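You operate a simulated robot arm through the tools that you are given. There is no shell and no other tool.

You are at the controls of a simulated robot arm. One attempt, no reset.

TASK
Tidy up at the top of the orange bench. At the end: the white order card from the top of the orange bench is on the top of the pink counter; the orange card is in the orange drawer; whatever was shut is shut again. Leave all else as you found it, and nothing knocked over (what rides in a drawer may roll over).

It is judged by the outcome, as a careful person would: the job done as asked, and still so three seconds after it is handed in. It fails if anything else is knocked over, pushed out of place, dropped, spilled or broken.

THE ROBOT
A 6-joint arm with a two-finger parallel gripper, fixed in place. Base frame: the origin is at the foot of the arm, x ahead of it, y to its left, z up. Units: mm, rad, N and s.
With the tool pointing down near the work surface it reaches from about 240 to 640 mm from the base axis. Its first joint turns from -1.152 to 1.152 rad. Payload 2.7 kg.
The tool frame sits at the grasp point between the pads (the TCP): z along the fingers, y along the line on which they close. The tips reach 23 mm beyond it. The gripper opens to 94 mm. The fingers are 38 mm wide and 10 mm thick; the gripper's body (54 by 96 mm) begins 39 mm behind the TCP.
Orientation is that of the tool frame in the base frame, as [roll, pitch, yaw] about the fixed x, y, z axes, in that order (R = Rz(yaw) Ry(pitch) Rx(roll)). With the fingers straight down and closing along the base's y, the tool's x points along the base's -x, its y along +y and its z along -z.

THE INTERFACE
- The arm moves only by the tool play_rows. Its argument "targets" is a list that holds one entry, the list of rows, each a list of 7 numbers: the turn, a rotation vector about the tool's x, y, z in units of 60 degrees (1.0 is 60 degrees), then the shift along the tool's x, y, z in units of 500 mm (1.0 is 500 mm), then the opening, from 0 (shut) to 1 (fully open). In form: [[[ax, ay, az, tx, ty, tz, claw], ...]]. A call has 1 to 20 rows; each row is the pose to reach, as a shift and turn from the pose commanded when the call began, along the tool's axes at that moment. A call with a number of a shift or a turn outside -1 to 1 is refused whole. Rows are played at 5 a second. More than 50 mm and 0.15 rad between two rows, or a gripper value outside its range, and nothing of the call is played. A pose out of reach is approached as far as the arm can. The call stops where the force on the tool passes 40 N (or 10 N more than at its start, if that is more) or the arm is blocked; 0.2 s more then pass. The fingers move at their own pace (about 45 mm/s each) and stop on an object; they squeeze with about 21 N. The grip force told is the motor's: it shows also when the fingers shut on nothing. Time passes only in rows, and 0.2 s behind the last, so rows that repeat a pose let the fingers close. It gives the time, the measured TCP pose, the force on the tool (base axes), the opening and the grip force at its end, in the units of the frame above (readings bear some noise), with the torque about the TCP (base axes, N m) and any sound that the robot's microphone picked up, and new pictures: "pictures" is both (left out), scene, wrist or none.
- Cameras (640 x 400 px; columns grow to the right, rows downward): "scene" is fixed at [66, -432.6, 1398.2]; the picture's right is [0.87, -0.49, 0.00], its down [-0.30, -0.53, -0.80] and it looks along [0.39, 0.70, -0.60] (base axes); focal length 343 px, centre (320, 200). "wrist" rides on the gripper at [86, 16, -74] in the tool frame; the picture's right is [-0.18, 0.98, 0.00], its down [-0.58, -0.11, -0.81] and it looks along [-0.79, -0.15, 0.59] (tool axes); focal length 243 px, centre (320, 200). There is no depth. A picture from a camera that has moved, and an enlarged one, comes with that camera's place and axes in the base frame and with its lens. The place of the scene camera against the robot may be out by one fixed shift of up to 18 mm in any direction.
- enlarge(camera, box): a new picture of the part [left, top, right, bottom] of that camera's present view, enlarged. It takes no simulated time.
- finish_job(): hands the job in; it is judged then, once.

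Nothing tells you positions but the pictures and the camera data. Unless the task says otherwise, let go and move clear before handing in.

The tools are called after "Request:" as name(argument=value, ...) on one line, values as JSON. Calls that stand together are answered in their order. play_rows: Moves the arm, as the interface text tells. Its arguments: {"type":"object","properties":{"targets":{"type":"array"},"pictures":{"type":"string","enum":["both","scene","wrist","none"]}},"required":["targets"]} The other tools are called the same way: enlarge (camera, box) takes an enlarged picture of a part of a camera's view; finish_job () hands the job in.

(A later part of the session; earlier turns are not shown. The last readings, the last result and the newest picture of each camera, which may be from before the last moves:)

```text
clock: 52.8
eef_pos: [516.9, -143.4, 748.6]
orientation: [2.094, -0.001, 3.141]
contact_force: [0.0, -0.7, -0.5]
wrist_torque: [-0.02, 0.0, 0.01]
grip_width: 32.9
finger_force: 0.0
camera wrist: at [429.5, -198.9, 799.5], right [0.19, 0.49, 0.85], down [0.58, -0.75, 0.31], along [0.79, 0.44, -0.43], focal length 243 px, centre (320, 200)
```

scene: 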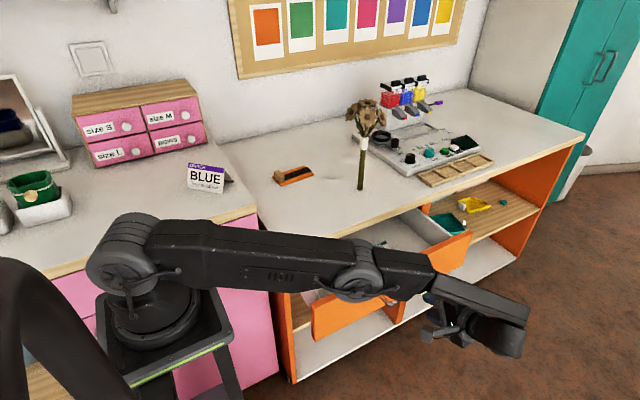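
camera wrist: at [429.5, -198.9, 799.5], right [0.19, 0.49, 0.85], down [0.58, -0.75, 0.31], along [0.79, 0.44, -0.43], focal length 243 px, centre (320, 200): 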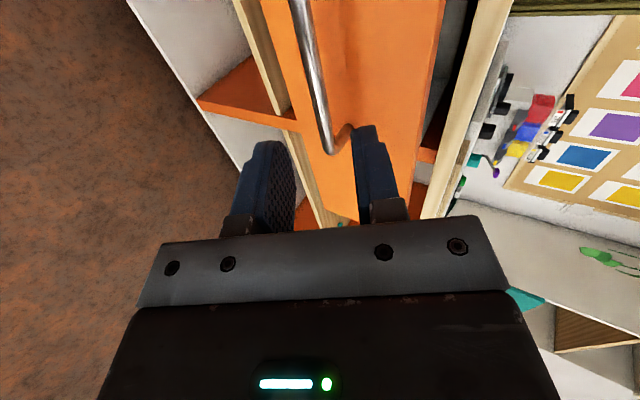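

Backing off worked. Now straightening the tool and rising above the open drawer to look inside.

Request:
play_rows(targets=[[[0.1, 0, 0, 0.0174, 0.0538, -0.0073, 0.5], [0.2, 0, 0, 0.0348, 0.1076, -0.0145, 0.7], [0.3, 0, 0, 0.0522, 0.1614, -0.0218, 1], [0.4, 0, 0, 0.0696, 0.2152, -0.029, 1], [0.5, 0, 0, 0.087, 0.269, -0.0363, 1], [0.6, 0, 0, 0.1044, 0.3228, -0.0436, 1], [0.7, 0, 0, 0.1218, 0.3766, -0.0508, 1], [0.8, 0, 0, 0.1392, 0.4304, -0.0581, 1], [0.9, 0, 0, 0.1566, 0.4842, -0.0653, 1], [1, 0, 0, 0.174, 0.538, -0.0726, 1], [1, 0, 0, 0.174, 0.538, -0.0726, 1]]], pictures="both")

Request:
enlarge(camera="scene", box=[250, 160, 490, 310])

```text
clock: 55.2
eef_pos: [427.3, -43.9, 998.0]
orientation: [-3.141, -0.001, 3.141]
contact_force: [-0.2, 0.6, 0.5]
wrist_torque: [-0.02, 0.01, 0.01]
grip_width: 94.4
finger_force: 0.1
camera wrist: at [341.2, -26.6, 1073.1], right [0.19, 0.98, 0.0], down [0.58, -0.11, 0.81], along [0.79, -0.15, -0.59], focal length 243 px, centre (320, 200)
```

scene: 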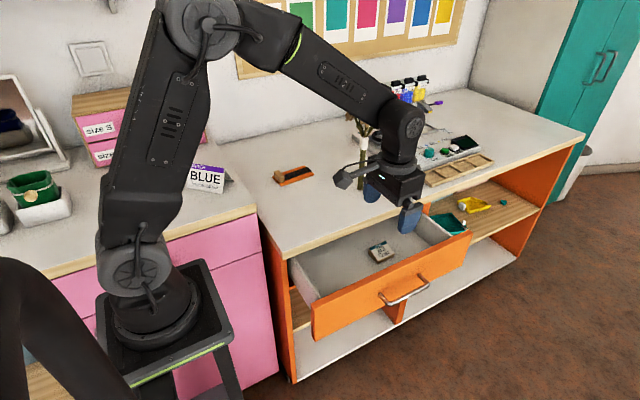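
wrist: 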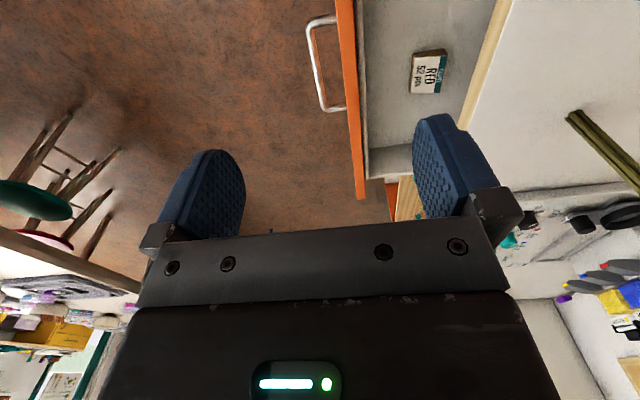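

```text
2.67 times, centred on (370, 235) of scene
camera zoom: at [65.9, -432.6, 1398.2], right [0.87, -0.49, 0.0], down [-0.3, -0.53, -0.8], along [0.39, 0.7, -0.6], focal length 914 px, centre (187, 107)
```

zoom: 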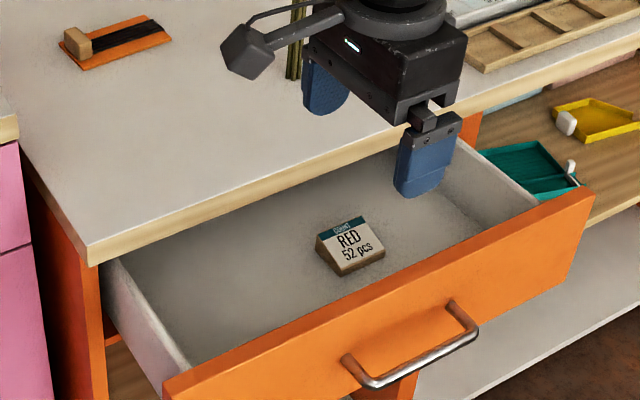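

There's a small "RED 52 pcs" box in the drawer that must stay put. I'll take a closer look at the free space in the drawer.

Request:
enlarge(camera="wrist", box=[280, 0, 520, 150])

Request:
enlarge(camera="scene", box=[270, 200, 430, 300])

Request:
enlarge(camera="scene", box=[262, 160, 326, 200])

```text
2.67 times, centred on (400, 75) of wrist
camera zoom: at [341.2, -26.6, 1073.1], right [0.19, 0.98, 0.0], down [0.58, -0.11, 0.81], along [0.79, -0.15, -0.59], focal length 647 px, centre (107, 533)
```

zoom: 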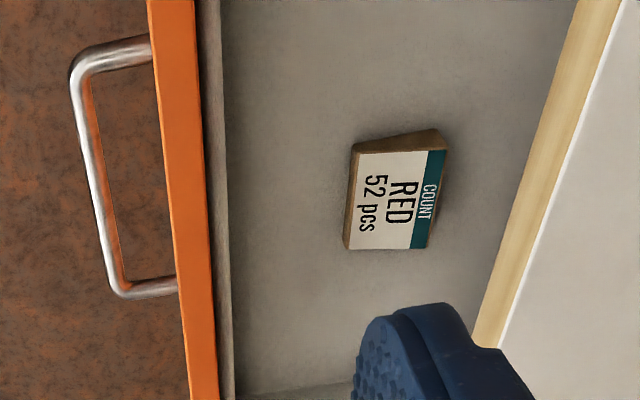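

```text
4.00 times, centred on (350, 250) of scene
camera zoom: at [65.9, -432.6, 1398.2], right [0.87, -0.49, 0.0], down [-0.3, -0.53, -0.8], along [0.39, 0.7, -0.6], focal length 1371 px, centre (200, 0)
```

zoom: 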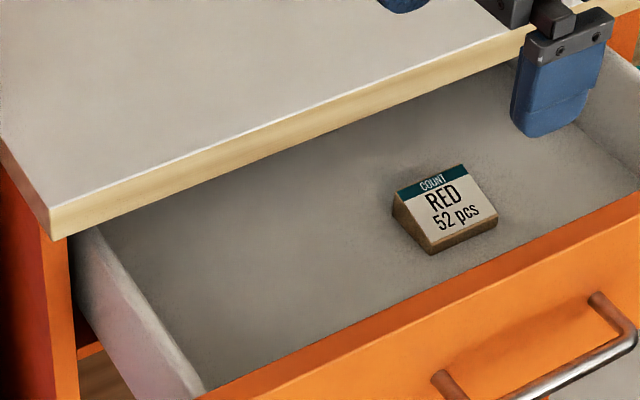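

```text
10.00 times, centred on (294, 180) of scene
camera zoom: at [65.9, -432.6, 1398.2], right [0.87, -0.49, 0.0], down [-0.3, -0.53, -0.8], along [0.39, 0.7, -0.6], focal length 3428 px, centre (580, 400)
```

zoom: 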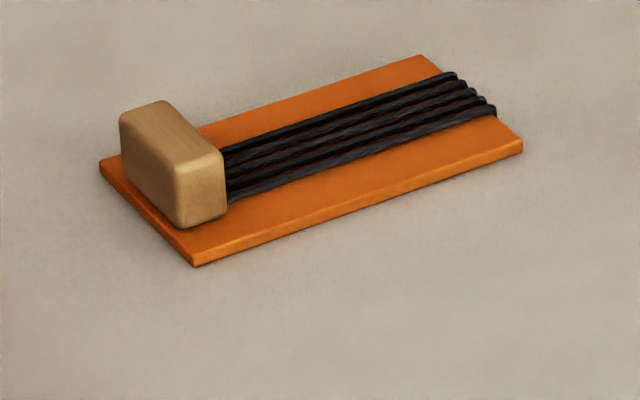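

The orange card has a wooden block (about 42 × 18 × 25 mm) to hold it by, and the drawer has room left of the red box. I'll move above the orange card to look straight at it.

Request:
play_rows(targets=[[[0, 0, 0, 0.005, 0.06, 0, 1], [0, 0, 0, 0.009, 0.13, 0, 1], [0, 0, 0, 0.014, 0.21, 0, 1], [0, 0, 0, 0.018, 0.29, 0, 1], [0, 0, 0, 0.023, 0.37, 0, 1], [0, 0, 0, 0.027, 0.45, 0.01, 1], [0, 0, 0, 0.032, 0.53, 0.02, 1], [0, 0, 0, 0.036, 0.61, 0.035, 1], [0, 0, -0.02, 0.041, 0.69, 0.05, 1], [0, 0, -0.04, 0.046, 0.77, 0.065, 1], [0, 0, -0.06, 0.05, 0.84, 0.08, 1], [0, 0, -0.067, 0.054, 0.888, 0.096, 1], [0, 0, -0.067, 0.054, 0.888, 0.096, 1]]], pictures="both")

Request:
enlarge(camera="wrist", box=[200, 0, 440, 150])

```text
clock: 58.0
eef_pos: [406.3, 403.4, 950.4]
orientation: [3.141, 0.0, -3.074]
contact_force: [-0.3, -0.1, -0.1]
wrist_torque: [0.04, 0.02, -0.03]
grip_width: 94.0
finger_force: 0.1
camera wrist: at [318.2, 413.9, 1024.4], right [0.12, 0.99, 0.0], down [0.59, -0.07, 0.81], along [0.8, -0.1, -0.59], focal length 243 px, centre (320, 200)
```

scene: 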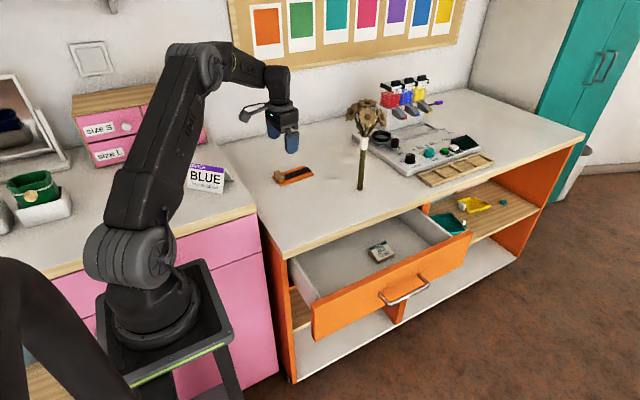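
wrist: 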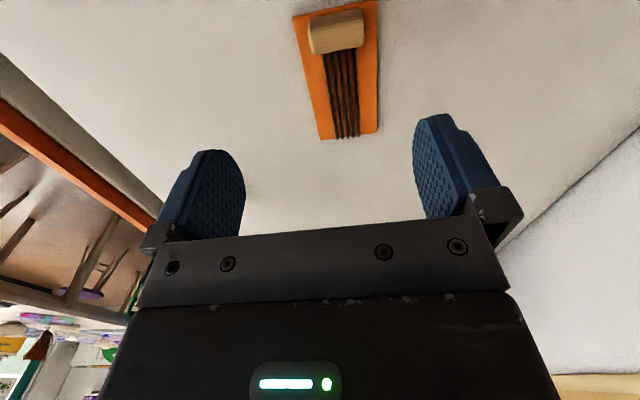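

```text
2.67 times, centred on (320, 75) of wrist
camera zoom: at [318.2, 413.9, 1024.4], right [0.12, 0.99, 0.0], down [0.59, -0.07, 0.81], along [0.8, -0.1, -0.59], focal length 647 px, centre (320, 533)
```

zoom: 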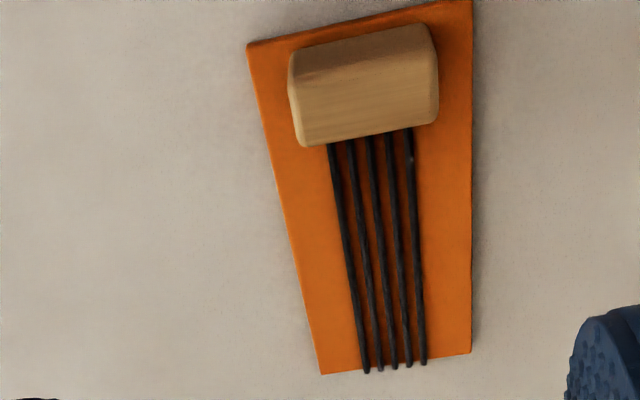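

The block is at about x 385–400, y 400–437 with its top near z 828. I'll align over it and descend to just above.

Request:
play_rows(targets=[[[0, 0, 0, 0.012, 0.0153, 0.04, 0.8], [0, 0, 0, 0.024, 0.0307, 0.08, 0.7], [0, 0, 0, 0.024, 0.0307, 0.13, 0.7], [0, 0, 0, 0.024, 0.0307, 0.16, 0.7], [0, 0, 0, 0.024, 0.0307, 0.16, 0.7]]], pictures="wrist")

Request:
enlarge(camera="wrist", box=[200, 0, 440, 150])

Request:
enlarge(camera="scene", box=[230, 110, 358, 190])

```text
clock: 59.2
eef_pos: [393.0, 414.6, 872.9]
orientation: [3.14, 0.0, -3.073]
contact_force: [0.5, 0.6, 0.5]
wrist_torque: [-0.03, -0.01, -0.02]
grip_width: 65.8
finger_force: 0.0
camera wrist: at [304.7, 426.8, 946.7], right [0.12, 0.99, 0.0], down [0.59, -0.07, 0.81], along [0.8, -0.09, -0.59], focal length 243 px, centre (320, 200)
```

wrist: 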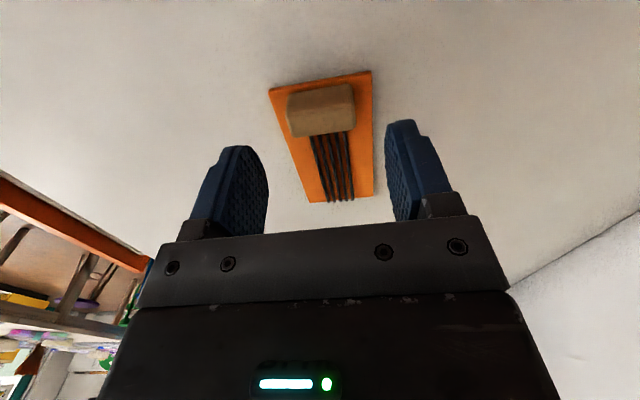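

```text
2.67 times, centred on (320, 75) of wrist
camera zoom: at [304.7, 426.8, 946.7], right [0.12, 0.99, 0.0], down [0.59, -0.07, 0.81], along [0.8, -0.09, -0.59], focal length 647 px, centre (320, 533)
```

zoom: 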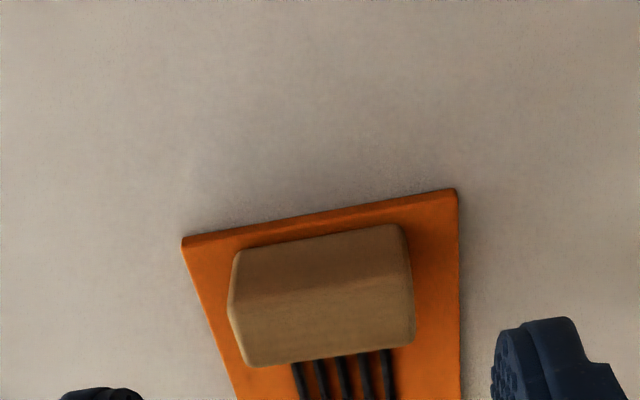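

```text
5.00 times, centred on (294, 150) of scene
camera zoom: at [66.0, -432.6, 1398.2], right [0.87, -0.49, 0.0], down [-0.3, -0.53, -0.8], along [0.39, 0.7, -0.6], focal length 1714 px, centre (450, 450)
```

zoom: 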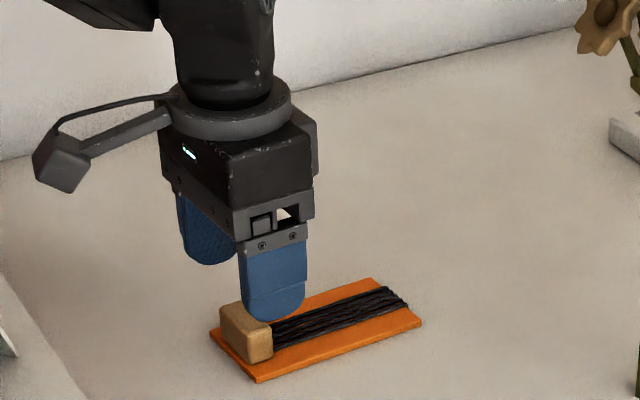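

Well aligned (within about 1.5 mm). Descending around the block and closing.

Request:
play_rows(targets=[[[0, 0, 0, 0.002, 0.003, 0.03, 0.65], [0, 0, 0, 0.002, 0.003, 0.055, 0.65], [0, 0, 0, 0.002, 0.003, 0.072, 0.65], [0, 0, 0, 0.002, 0.003, 0.08, 0.65], [0, 0, 0, 0.002, 0.003, 0.08, 0.65]]], pictures="wrist")

Request:
enlarge(camera="scene", box=[230, 110, 358, 190])

```text
clock: 60.4
eef_pos: [388.7, 417.4, 830.6]
orientation: [3.141, -0.001, -3.071]
contact_force: [0.3, -0.3, 0.1]
wrist_torque: [-0.01, -0.02, 0.01]
grip_width: 61.2
finger_force: 0.0
camera wrist: at [301.8, 428.1, 905.3], right [0.12, 0.99, 0.0], down [0.59, -0.07, 0.81], along [0.8, -0.09, -0.59], focal length 243 px, centre (320, 200)
```

wrist: 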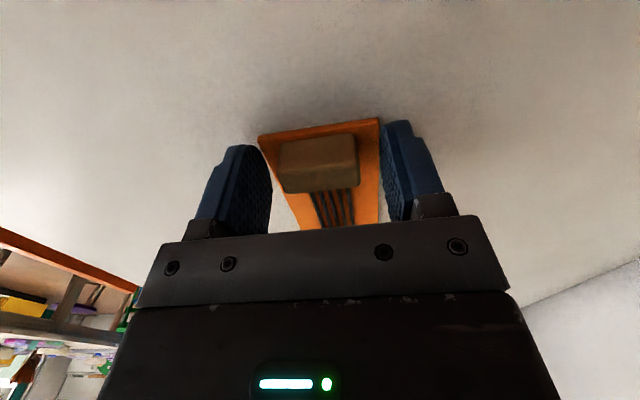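

```text
5.00 times, centred on (294, 150) of scene
camera zoom: at [66.0, -432.6, 1398.2], right [0.87, -0.49, 0.0], down [-0.3, -0.53, -0.8], along [0.39, 0.7, -0.6], focal length 1714 px, centre (450, 450)
```

zoom: 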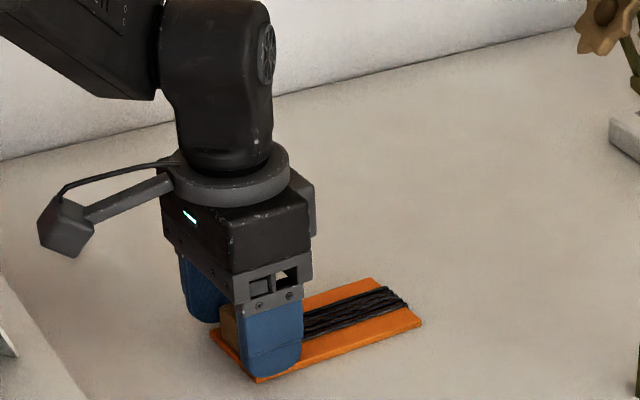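

Request:
play_rows(targets=[[[0, 0, 0, -0.004, 0, 0, 0.5], [0, 0, 0, -0.004, 0, 0, 0.4], [0, 0, 0, -0.004, 0, 0, 0.2], [0, 0, 0, -0.004, 0, 0, 0], [0, 0, 0, -0.004, 0, 0, 0]]], pictures="wrist")

Request:
play_rows(targets=[[[0, 0, 0, 0, 0, -0.01, 0], [0, 0, 0, 0, 0, -0.025, 0], [0, 0, 0, 0, 0, -0.05, 0], [0, 0, 0, 0, 0, -0.05, 0]]], pictures="both")

Request:
enlarge(camera="scene", box=[230, 100, 358, 180])

```text
clock: 61.6
eef_pos: [391.4, 418.2, 830.7]
orientation: [-3.142, 0.0, -3.074]
contact_force: [0.1, -0.1, 0.1]
wrist_torque: [-0.01, 0.03, -0.02]
grip_width: 39.4
finger_force: 20.7
camera wrist: at [303.7, 428.3, 905.1], right [0.12, 0.99, 0.0], down [0.59, -0.07, 0.81], along [0.8, -0.09, -0.59], focal length 243 px, centre (320, 200)
```

wrist: 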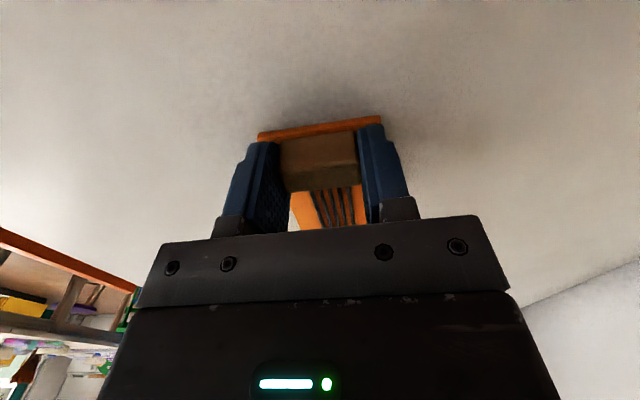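

```text
clock: 62.6
eef_pos: [391.7, 417.4, 855.3]
orientation: [3.141, -0.001, -3.073]
contact_force: [-0.2, -0.3, 0.0]
wrist_torque: [-0.02, -0.01, 0.02]
grip_width: 39.2
finger_force: 21.3
camera wrist: at [304.2, 427.9, 929.2], right [0.12, 0.99, 0.0], down [0.59, -0.07, 0.81], along [0.8, -0.09, -0.59], focal length 243 px, centre (320, 200)
```

scene: 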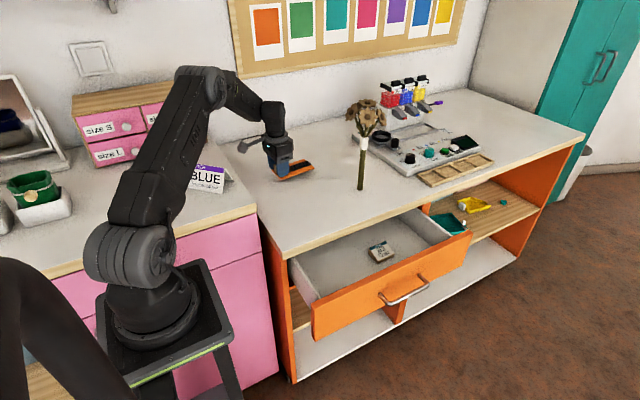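
wrist: 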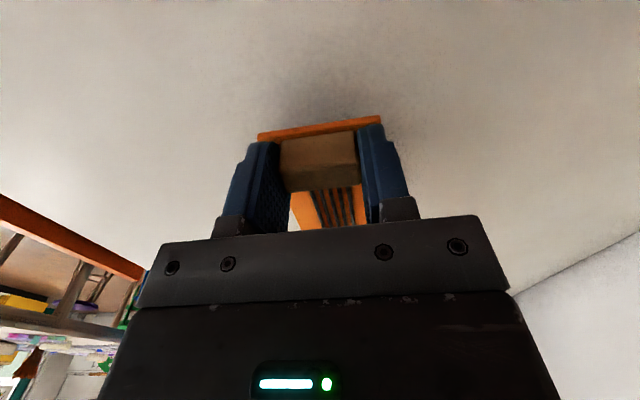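

```text
5.00 times, centred on (294, 140) of scene
camera zoom: at [66.0, -432.6, 1398.2], right [0.87, -0.49, 0.0], down [-0.3, -0.53, -0.8], along [0.39, 0.7, -0.6], focal length 1714 px, centre (450, 500)
```

zoom: 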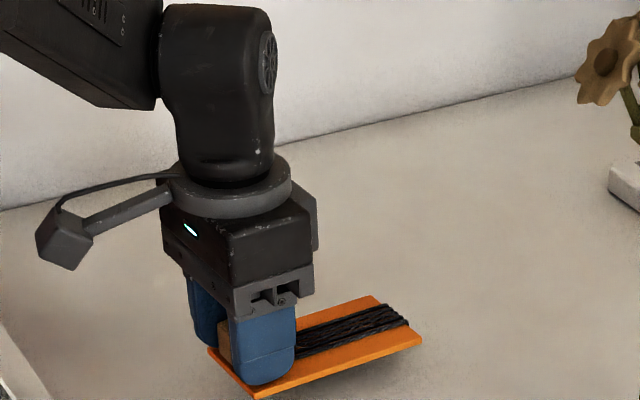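

The orange card is held level. I'll raise it and carry it, staying clear of the flower, to above the open drawer.

Request:
play_rows(targets=[[[0, 0, 0, 0, 0, -0.05, 0], [0, 0, 0, 0, 0, -0.1, 0], [0, 0, 0, 0.003, -0.02, -0.15, 0], [0, 0, 0, 0.009, -0.075, -0.15, 0], [0, 0, 0, 0.015, -0.13, -0.15, 0], [0, 0, 0, 0.021, -0.185, -0.15, 0], [0, 0, 0, 0.027, -0.24, -0.15, 0], [0, 0, 0, 0.033, -0.295, -0.15, 0], [0, 0, 0, 0.037, -0.353, -0.15, 0], [0, 0, 0, 0.028, -0.41, -0.15, 0], [0, 0, 0, 0.018, -0.465, -0.15, 0], [0, 0, 0, 0.007, -0.52, -0.15, 0], [0, 0, 0, -0.004, -0.575, -0.15, 0], [0, 0, 0, -0.015, -0.63, -0.15, 0], [0, 0, 0, -0.024, -0.675, -0.15, 0], [0, 0, 0, -0.029, -0.7064, -0.15, 0], [0, 0, 0, -0.029, -0.7064, -0.15, 0]]], pictures="both")

Request:
enlarge(camera="scene", box=[250, 150, 490, 300])

Request:
enlarge(camera="wrist", box=[160, 0, 480, 200])

```text
clock: 66.2
eef_pos: [429.8, 65.8, 932.9]
orientation: [3.141, -0.001, -3.074]
contact_force: [-0.1, -0.3, -0.5]
wrist_torque: [-0.01, -0.02, 0.0]
grip_width: 39.2
finger_force: 20.9
camera wrist: at [342.2, 77.1, 1006.7], right [0.12, 0.99, 0.0], down [0.59, -0.07, 0.81], along [0.8, -0.09, -0.59], focal length 243 px, centre (320, 200)
```

scene: 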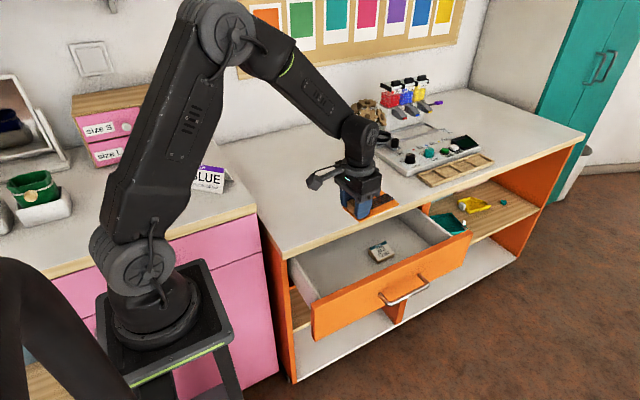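
wrist: 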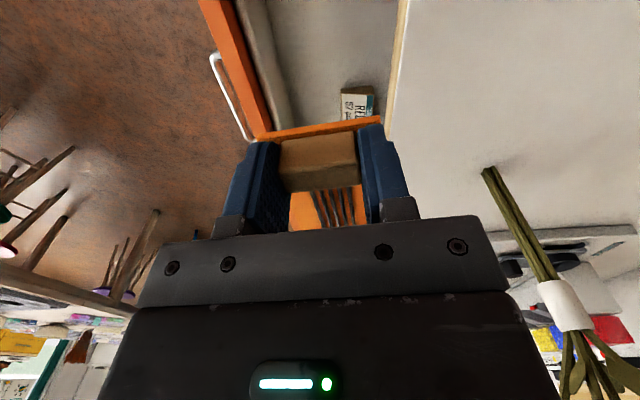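

```text
2.67 times, centred on (370, 225) of scene
camera zoom: at [66.0, -432.6, 1398.2], right [0.87, -0.49, 0.0], down [-0.3, -0.53, -0.8], along [0.39, 0.69, -0.6], focal length 914 px, centre (187, 133)
```

zoom: 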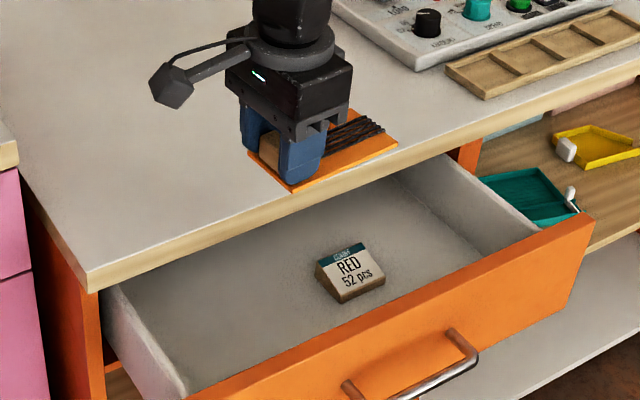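

```text
2.00 times, centred on (320, 100) of wrist
camera zoom: at [342.2, 77.1, 1006.7], right [0.12, 0.99, 0.0], down [0.59, -0.07, 0.81], along [0.8, -0.09, -0.59], focal length 485 px, centre (320, 400)
```

zoom: 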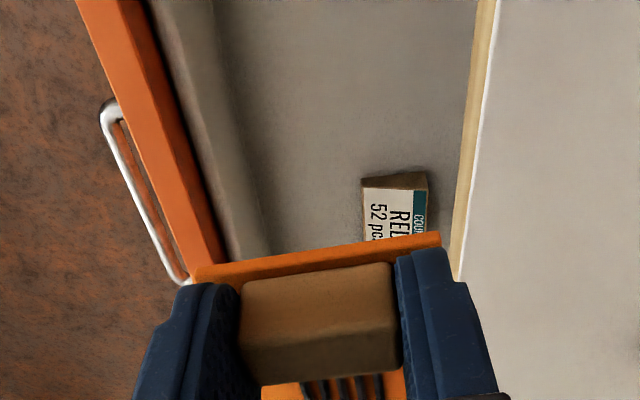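

The held card would leave the camera bracket tight against the drawer's left wall. I'll turn the tool half round so the camera side faces the open middle of the drawer, rotating high above in steps.

Request:
play_rows(targets=[[[0, 0, 0.125, 0, 0, 0, 0], [0, 0, 0.25, 0, 0, 0, 0], [0, 0, 0.375, 0, 0, 0, 0], [0, 0, 0.5, 0, 0, 0, 0], [0, 0, 0.625, 0, 0, 0, 0], [0, 0, 0.75, 0, 0, 0, 0], [0, 0, 0.875, 0, 0, 0, 0], [0, 0, 1, 0, 0, 0, 0]]], pictures="none")

Request:
play_rows(targets=[[[0, 0, 0.125, 0, 0, 0, 0], [0, 0, 0.25, 0, 0, 0, 0], [0, 0, 0.375, 0, 0, 0, 0], [0, 0, 0.5, 0, 0, 0, 0], [0, 0, 0.625, 0, 0, 0, 0], [0, 0, 0.75, 0, 0, 0, 0], [0, 0, 0.875, 0, 0, 0, 0], [0, 0, 1, 0, 0, 0, 0]]], pictures="scene")

```text
clock: 68.0
eef_pos: [430.7, 67.5, 932.1]
orientation: [-3.14, 0.001, 2.161]
contact_force: [-0.2, -0.7, 0.1]
wrist_torque: [0.01, 0.0, -0.02]
grip_width: 39.4
finger_force: 20.8
```

```text
clock: 69.8
eef_pos: [428.8, 65.9, 930.5]
orientation: [-3.141, 0.003, 1.113]
contact_force: [0.0, -0.1, -0.3]
wrist_torque: [0.01, 0.01, 0.03]
grip_width: 39.4
finger_force: 21.3
```

scene: 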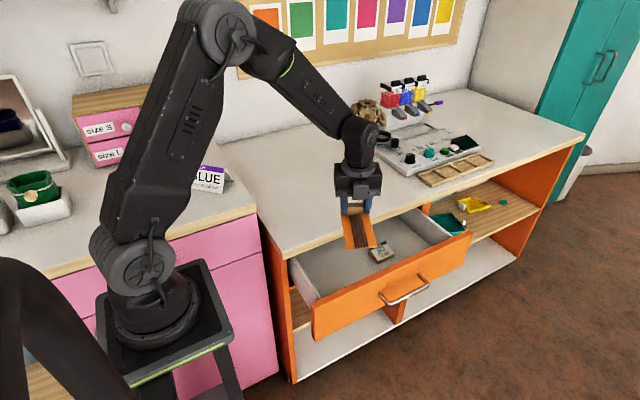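

The wrist turns freely. One more 60° turn, moving to the drop spot above the drawer at the same time.

Request:
play_rows(targets=[[[0, 0, 0.125, 0, 0, 0, 0], [0, 0, 0.25, 0, 0, 0, 0], [0, 0, 0.375, 0, 0, 0, 0], [0, 0, 0.5, 0, 0, 0, 0], [0, 0, 0.625, 0, 0, 0, 0], [0, 0, 0.75, 0, 0, 0, 0], [0, 0, 0.875, 0, 0, 0, 0], [0, 0, 1, 0, 0, 0, 0], [0, 0, 1, 0, 0, 0, 0]]], pictures="both")

Request:
enlarge(camera="scene", box=[250, 150, 490, 300])

Request:
enlarge(camera="wrist", box=[240, 0, 560, 200])

```text
clock: 71.8
eef_pos: [426.0, -8.2, 914.0]
orientation: [-3.069, -0.013, 0.112]
contact_force: [1.3, 0.0, -1.1]
wrist_torque: [-0.04, -0.01, -0.02]
grip_width: 39.2
finger_force: 20.9
out of reach, approached as far as the arm can: row 6, 7, 8, 9
camera wrist: at [512.4, -19.4, 987.9], right [-0.07, -0.99, -0.07], down [-0.59, -0.02, 0.81], along [-0.8, 0.1, -0.59], focal length 243 px, centre (320, 200)
```

scene: 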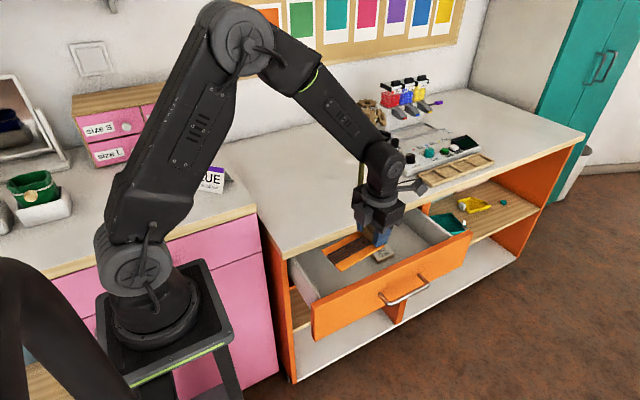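
wrist: 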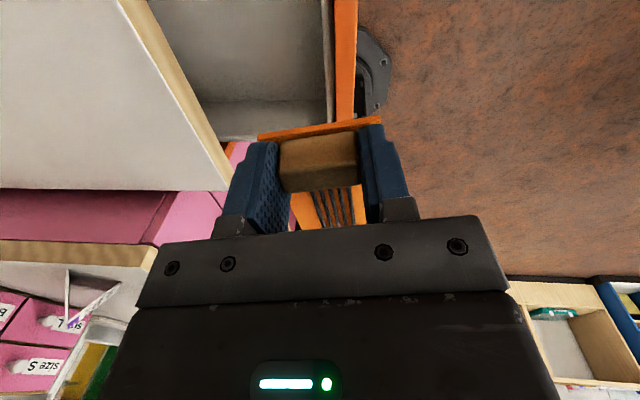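

```text
2.67 times, centred on (370, 225) of scene
camera zoom: at [65.9, -432.6, 1398.2], right [0.87, -0.49, 0.0], down [-0.3, -0.53, -0.8], along [0.39, 0.69, -0.6], focal length 914 px, centre (187, 133)
```

zoom: 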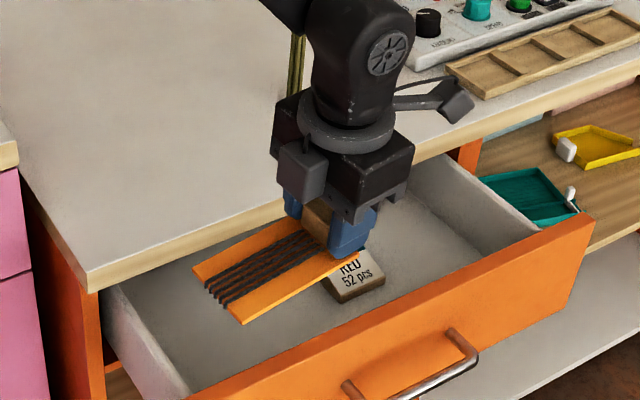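

```text
2.00 times, centred on (400, 100) of wrist
camera zoom: at [512.4, -19.4, 987.9], right [-0.07, -0.99, -0.07], down [-0.59, -0.02, 0.81], along [-0.8, 0.1, -0.59], focal length 485 px, centre (160, 400)
```

zoom: 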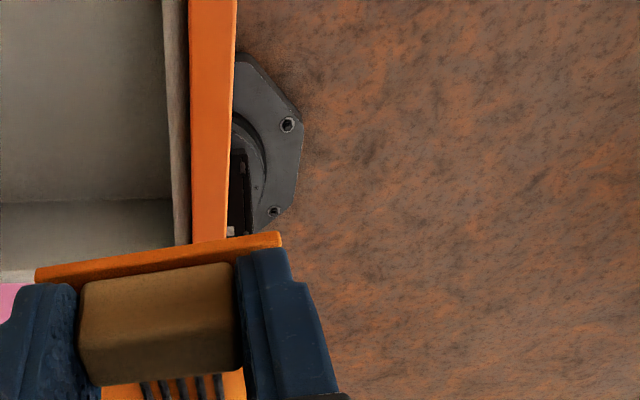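

The last turn ran into a wrist limit, so that orientation isn't available. But this view shows the drawer's side walls reach only about z 730 and the left wall is at x≈306, so the original orientation fits after all. Turning back.

Request:
play_rows(targets=[[[0, 0, -0.1, 0, 0, 0, 0], [0, 0, -0.2, 0, 0, 0, 0], [0, 0, -0.3, 0, 0, 0, 0], [0, 0, -0.4, 0, 0, 0, 0], [0, 0, -0.5, 0, 0, 0, 0], [0, 0, -0.6, 0, 0, 0, 0], [0, 0, -0.7, 0, 0, 0, 0], [0, 0, -0.8, 0, 0, 0, 0], [0, 0, -0.9, 0, 0, 0, 0], [0, 0, -1, 0, 0, 0, 0], [0, 0, -1, 0, 0, 0, 0]]], pictures="wrist")

```text
clock: 74.2
eef_pos: [423.8, -4.0, 916.5]
orientation: [-3.116, -0.068, 1.165]
contact_force: [-0.2, 0.2, -1.1]
wrist_torque: [0.0, 0.01, -0.01]
grip_width: 39.5
finger_force: 21.2
camera wrist: at [472.3, 64.7, 996.1], right [0.83, -0.56, -0.04], down [-0.33, -0.55, 0.77], along [-0.45, -0.62, -0.64], focal length 243 px, centre (320, 200)
```

wrist: 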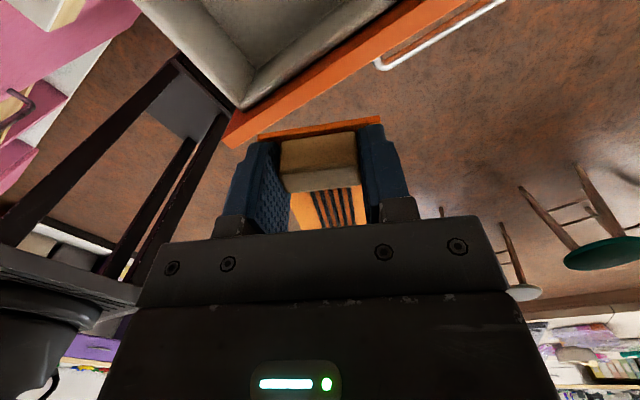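

The commanded pose picked up a 4° tilt from that limit. I'll correct the tilt and move back to y≈62, then turn the rest of the way.

Request:
play_rows(targets=[[[-0.0091, -0.0212, 0, 0.041, -0.0175, -0.0068, 0], [-0.0182, -0.0425, 0, 0.082, -0.035, -0.0136, 0], [-0.0273, -0.0637, 0, 0.123, -0.0526, -0.0204, 0], [-0.0273, -0.0637, 0, 0.123, -0.0526, -0.0204, 0]]], pictures="none")

Request:
play_rows(targets=[[[0, 0, -0.114, 0, 0, 0, 0], [0, 0, -0.228, 0, 0, 0, 0], [0, 0, -0.341, 0, 0, 0, 0], [0, 0, -0.455, 0, 0, 0, 0], [0, 0, -0.569, 0, 0, 0, 0], [0, 0, -0.683, 0, 0, 0, 0], [0, 0, -0.796, 0, 0, 0, 0], [0, 0, -0.91, 0, 0, 0, 0], [0, 0, -0.91, 0, 0, 0, 0]]], pictures="none")

Request:
play_rows(targets=[[[0, 0, -0.114, 0, 0, 0, 0], [0, 0, -0.228, 0, 0, 0, 0], [0, 0, -0.341, 0, 0, 0, 0], [0, 0, -0.455, 0, 0, 0, 0], [0, 0, -0.569, 0, 0, 0, 0], [0, 0, -0.683, 0, 0, 0, 0], [0, 0, -0.796, 0, 0, 0, 0], [0, 0, -0.91, 0, 0, 0, 0], [0, 0, -0.91, 0, 0, 0, 0]]], pictures="both")

Request:
enlarge(camera="scene", box=[250, 150, 490, 300])

Request:
enlarge(camera="wrist", box=[160, 0, 480, 200])

```text
clock: 75.2
eef_pos: [425.4, 64.8, 931.7]
orientation: [3.14, 0.001, 1.163]
contact_force: [-0.3, 0.0, -0.4]
wrist_torque: [0.03, 0.0, -0.03]
grip_width: 39.2
finger_force: 21.1
```

```text
clock: 77.2
eef_pos: [425.6, 62.6, 932.0]
orientation: [-3.141, 0.001, 2.116]
contact_force: [0.9, -0.2, 0.1]
wrist_torque: [-0.03, 0.01, -0.03]
grip_width: 39.3
finger_force: 21.1
```

```text
clock: 79.2
eef_pos: [425.7, 62.7, 932.8]
orientation: [-3.14, 0.002, 3.069]
contact_force: [0.3, 0.7, 0.2]
wrist_torque: [0.05, 0.03, 0.0]
grip_width: 39.3
finger_force: 21.5
camera wrist: at [339.5, 85.5, 1006.1], right [0.25, 0.97, 0.0], down [0.57, -0.15, 0.81], along [0.78, -0.2, -0.59], focal length 243 px, centre (320, 200)
```

scene: 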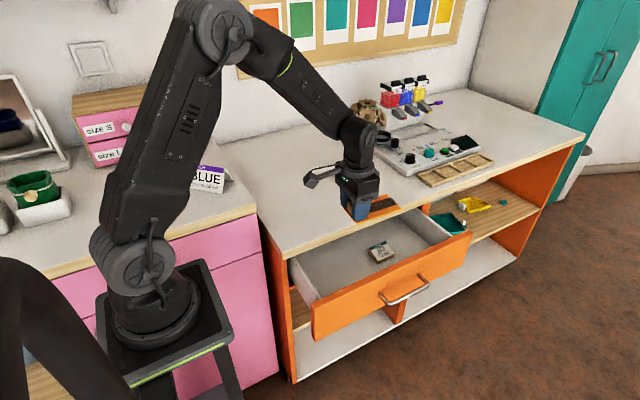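
wrist: 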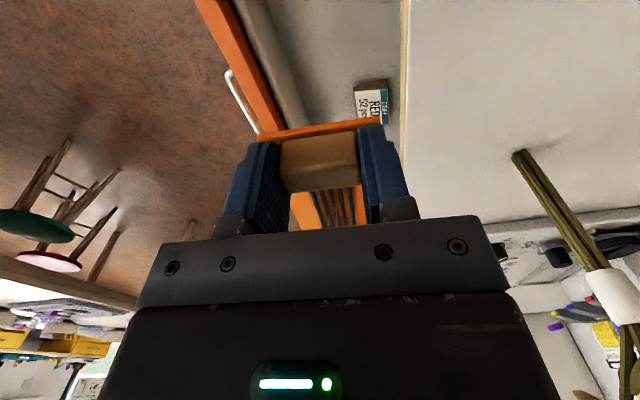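

```text
2.67 times, centred on (370, 225) of scene
camera zoom: at [66.0, -432.6, 1398.2], right [0.87, -0.49, 0.0], down [-0.3, -0.53, -0.8], along [0.39, 0.7, -0.6], focal length 914 px, centre (187, 133)
```

zoom: 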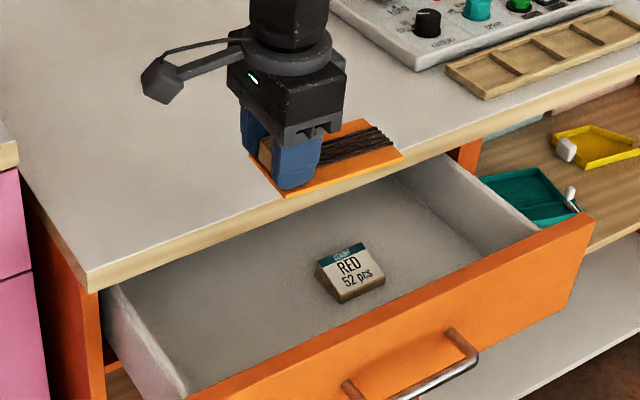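

```text
2.00 times, centred on (320, 100) of wrist
camera zoom: at [339.5, 85.5, 1006.1], right [0.25, 0.97, 0.0], down [0.57, -0.15, 0.81], along [0.78, -0.2, -0.59], focal length 485 px, centre (320, 400)
```

zoom: 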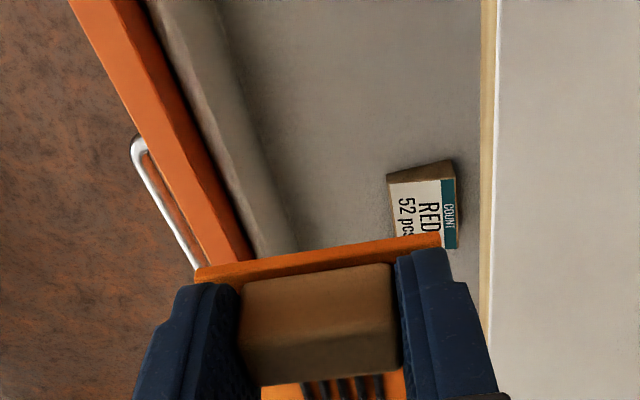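

Now squared up at ψ≈−4° above the drawer window. Lowering to just above the drawer rim and checking clearances.

Request:
play_rows(targets=[[[0, 0, 0, -0.006, 0, 0.05, 0], [0, 0, 0, -0.0127, -0.0005, 0.1, 0], [0, 0, 0, -0.0127, -0.0005, 0.16, 0], [0, 0, 0, -0.0127, -0.0005, 0.22, 0], [0, 0, 0, -0.0127, -0.0005, 0.26, 0], [0, 0, 0, -0.0127, -0.0005, 0.26, 0]]], pictures="both")

Request:
enlarge(camera="scene", box=[250, 150, 490, 300])

Request:
enlarge(camera="wrist", box=[160, 0, 480, 200])

```text
clock: 80.6
eef_pos: [431.6, 63.6, 799.8]
orientation: [-3.141, 0.004, 3.069]
contact_force: [0.4, 0.1, -0.1]
wrist_torque: [0.04, 0.03, 0.02]
grip_width: 39.1
finger_force: 20.9
camera wrist: at [346.5, 86.3, 874.5], right [0.25, 0.97, 0.0], down [0.57, -0.15, 0.81], along [0.78, -0.21, -0.59], focal length 243 px, centre (320, 200)
```

scene: 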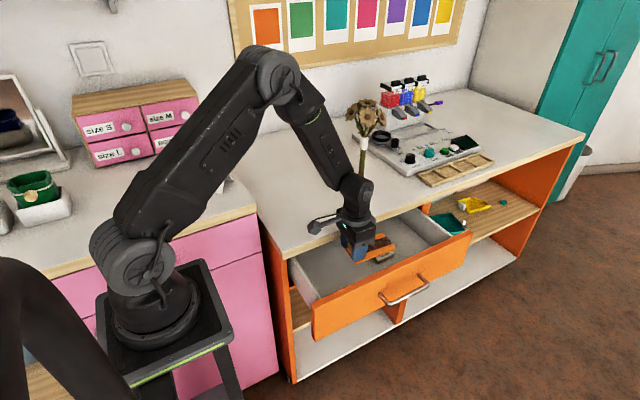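
wrist: 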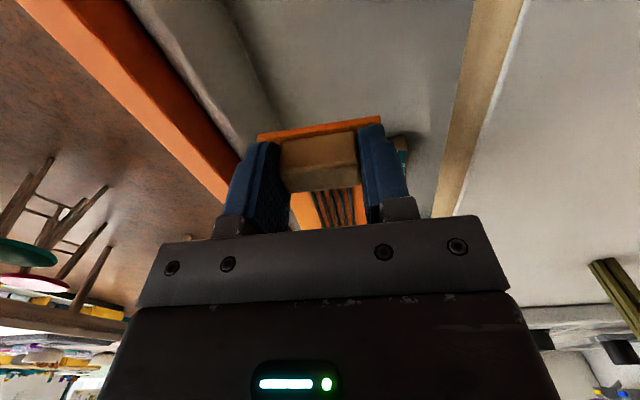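

```text
2.67 times, centred on (370, 225) of scene
camera zoom: at [66.0, -432.6, 1398.2], right [0.87, -0.49, 0.0], down [-0.3, -0.53, -0.8], along [0.39, 0.7, -0.6], focal length 914 px, centre (187, 133)
```

zoom: 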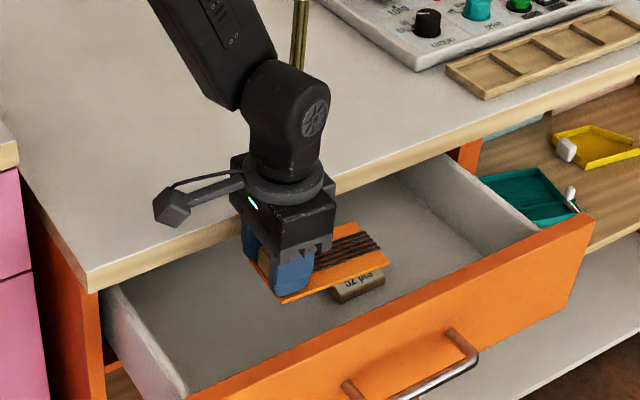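

```text
2.00 times, centred on (320, 100) of wrist
camera zoom: at [346.5, 86.3, 874.5], right [0.25, 0.97, 0.0], down [0.57, -0.15, 0.81], along [0.78, -0.21, -0.59], focal length 485 px, centre (320, 400)
```

zoom: 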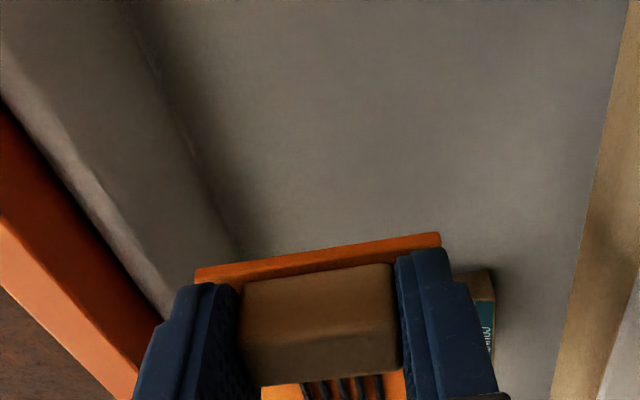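

Clearances look good all around (front wall, bench edge, red box). Lowering further into the drawer.

Request:
play_rows(targets=[[[0, 0, 0, 0, -0.003, 0.04, 0], [0, 0, 0, 0, -0.003, 0.08, 0], [0, 0, 0, 0, -0.003, 0.12, 0], [0, 0, 0, 0, -0.003, 0.16, 0], [0, 0, 0, 0, -0.003, 0.19, 0], [0, 0, 0, 0, -0.003, 0.19, 0]]], pictures="both")

Request:
enlarge(camera="scene", box=[250, 150, 490, 300])

```text
clock: 82.0
eef_pos: [431.7, 62.6, 707.3]
orientation: [-3.141, 0.005, 3.071]
contact_force: [-0.2, 1.1, -0.7]
wrist_torque: [-0.01, 0.04, -0.04]
grip_width: 39.3
finger_force: 21.1
camera wrist: at [345.4, 85.4, 781.1], right [0.25, 0.97, 0.0], down [0.57, -0.15, 0.81], along [0.78, -0.21, -0.59], focal length 243 px, centre (320, 200)
```

scene: 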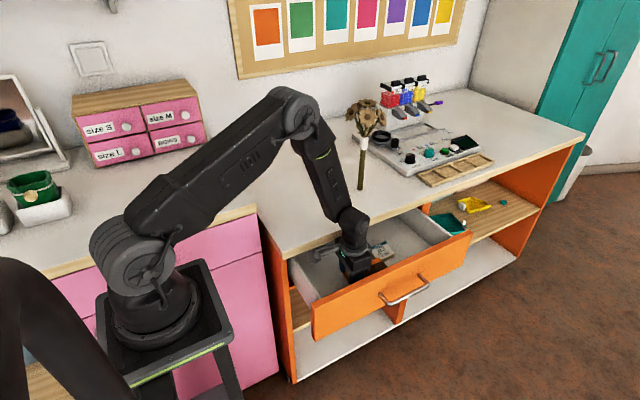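
wrist: 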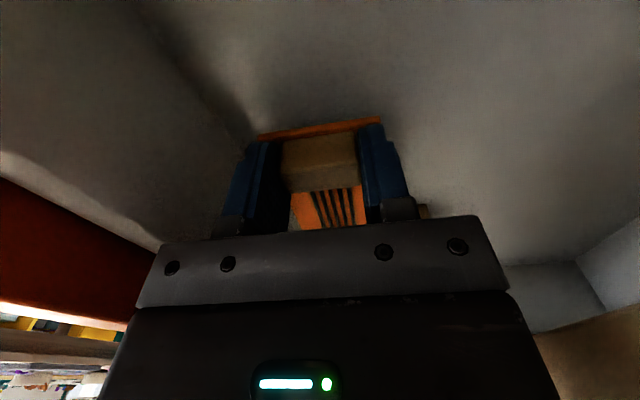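

```text
2.67 times, centred on (370, 225) of scene
camera zoom: at [66.0, -432.6, 1398.2], right [0.87, -0.49, 0.0], down [-0.3, -0.53, -0.8], along [0.39, 0.7, -0.6], focal length 914 px, centre (187, 133)
```

zoom: 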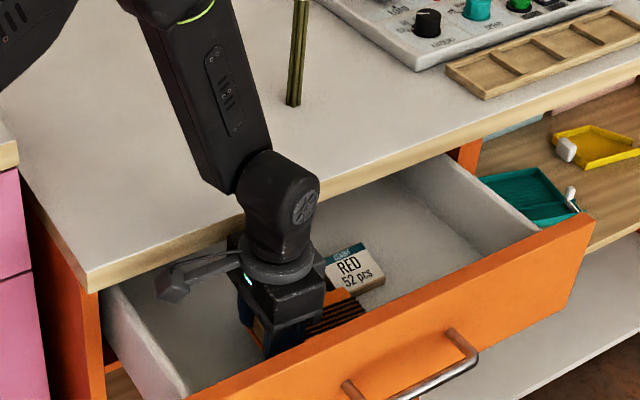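

All clear. Easing down toward the drawer floor.

Request:
play_rows(targets=[[[0, 0, 0, 0, 0, 0.015, 0], [0, 0, 0, 0, 0, 0.03, 0], [0, 0, 0, 0, 0, 0.045, 0], [0, 0, 0, 0, 0, 0.045, 0]]], pictures="none")

Request:
play_rows(targets=[[[0, 0, 0, 0, 0, 0.004, 0], [0, 0, 0, 0, 0, 0.008, 0], [0, 0, 0, 0, 0, 0.01, 0]]], pictures="none")

```text
clock: 83.0
eef_pos: [433.7, 60.7, 688.5]
orientation: [-3.142, 0.006, 3.067]
contact_force: [-2.0, -0.4, 8.5]
wrist_torque: [-0.03, -0.18, -0.04]
grip_width: 39.4
finger_force: 20.8
stopped in row 4: the force on the tool passed its limit at 41 N (the readings are from after the stop); the commanded pose is now the measured one
```

```text
clock: 83.5
eef_pos: [433.6, 60.8, 686.9]
orientation: [3.139, 0.007, 3.069]
contact_force: [-3.4, -0.1, 9.8]
wrist_torque: [-0.03, -0.08, -0.05]
grip_width: 39.3
finger_force: 20.2
stopped in row 2: the force on the tool passed its limit at 47 N (the readings are from after the stop); the commanded pose is now the measured one
```

Contact felt at TCP z≈687. I'll check what's touching before letting go.

Request:
enlarge(camera="scene", box=[270, 190, 430, 290])

Request:
enlarge(camera="wrist", box=[0, 0, 640, 400])

Request:
enlarge(camera="wrist", box=[200, 60, 440, 210])

```text
4.00 times, centred on (350, 240) of scene
camera zoom: at [65.8, -432.6, 1398.2], right [0.87, -0.49, 0.0], down [-0.3, -0.53, -0.8], along [0.39, 0.7, -0.6], focal length 1371 px, centre (200, 40)
```

zoom: 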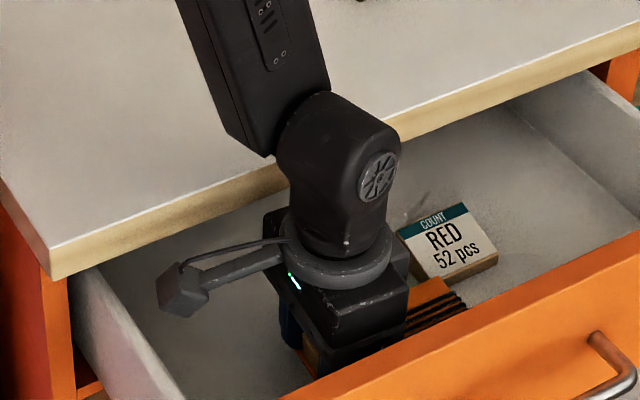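

```text
1.00 times, centred on (320, 200) of wrist (not enlarged: the box is as wide or as high as the picture)
camera zoom: at [347.7, 84.8, 760.8], right [0.25, 0.97, 0.0], down [0.57, -0.15, 0.81], along [0.78, -0.2, -0.59], focal length 243 px, centre (320, 200)
```

zoom: 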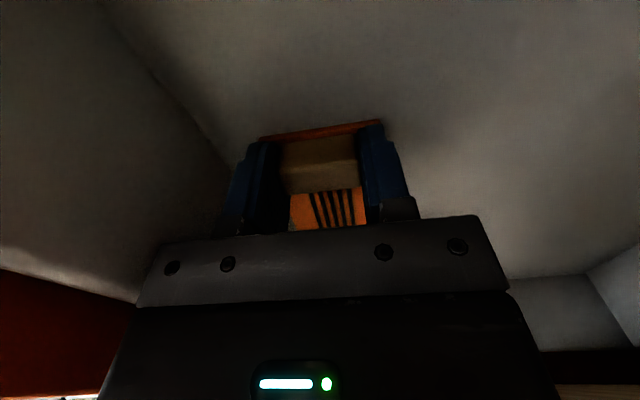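

```text
2.67 times, centred on (320, 135) of wrist
camera zoom: at [347.7, 84.8, 760.8], right [0.25, 0.97, 0.0], down [0.57, -0.15, 0.81], along [0.78, -0.2, -0.59], focal length 647 px, centre (320, 373)
```

zoom: 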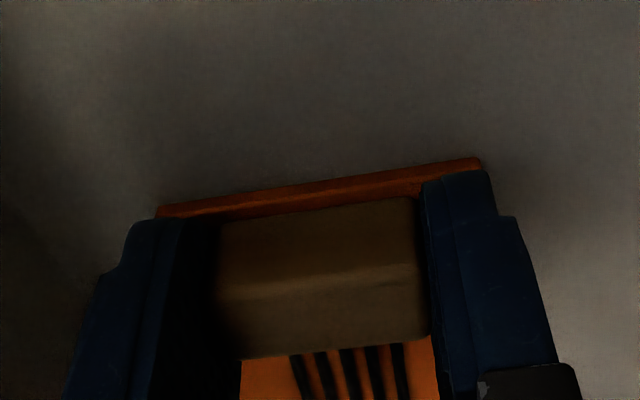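

The card is sitting on the drawer floor (contact at about z 657), in front of and clear of the red box. Relieving pressure and letting go.

Request:
play_rows(targets=[[[0, 0, 0, 0, 0, -0.002, 0], [0, 0, 0, 0, 0, -0.002, 0.2], [0, 0, 0, 0, 0, -0.002, 0.45], [0, 0, 0, 0, 0, -0.002, 0.58], [0, 0, 0, 0, 0, -0.002, 0.58], [0, 0, 0, 0, 0, -0.03, 0.58], [0, 0, 0, 0, 0, -0.08, 0.58]]], pictures="both")

Request:
enlarge(camera="scene", box=[270, 190, 430, 290])

```text
clock: 85.1
eef_pos: [432.4, 60.7, 727.3]
orientation: [3.139, 0.007, 3.07]
contact_force: [0.5, 0.0, -0.4]
wrist_torque: [-0.01, 0.05, 0.0]
grip_width: 54.5
finger_force: 0.1
camera wrist: at [346.7, 83.5, 800.7], right [0.25, 0.97, 0.0], down [0.57, -0.15, 0.81], along [0.78, -0.2, -0.59], focal length 243 px, centre (320, 200)
```

scene: 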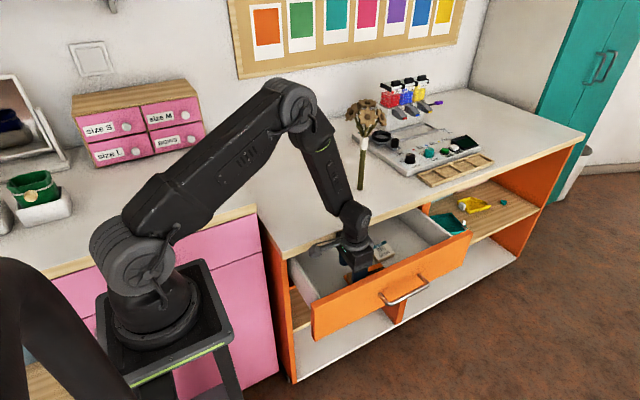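
wrist: 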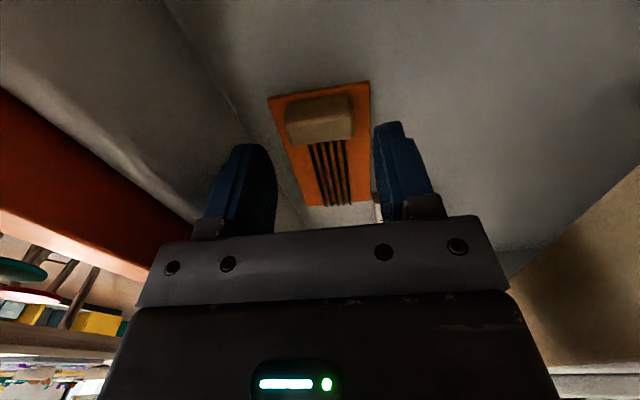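

```text
4.00 times, centred on (350, 240) of scene
camera zoom: at [66.0, -432.6, 1398.2], right [0.87, -0.49, 0.0], down [-0.3, -0.53, -0.8], along [0.39, 0.7, -0.6], focal length 1371 px, centre (200, 40)
```

zoom: 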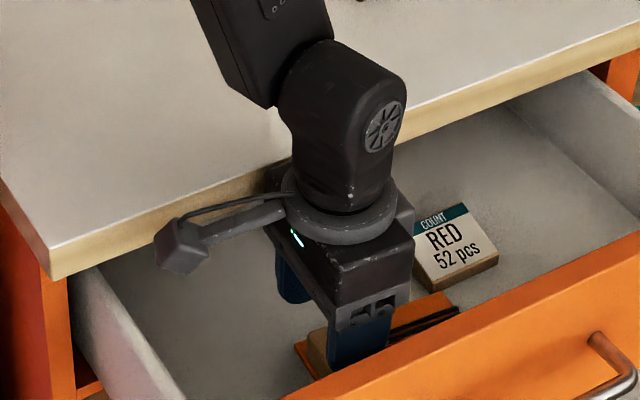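

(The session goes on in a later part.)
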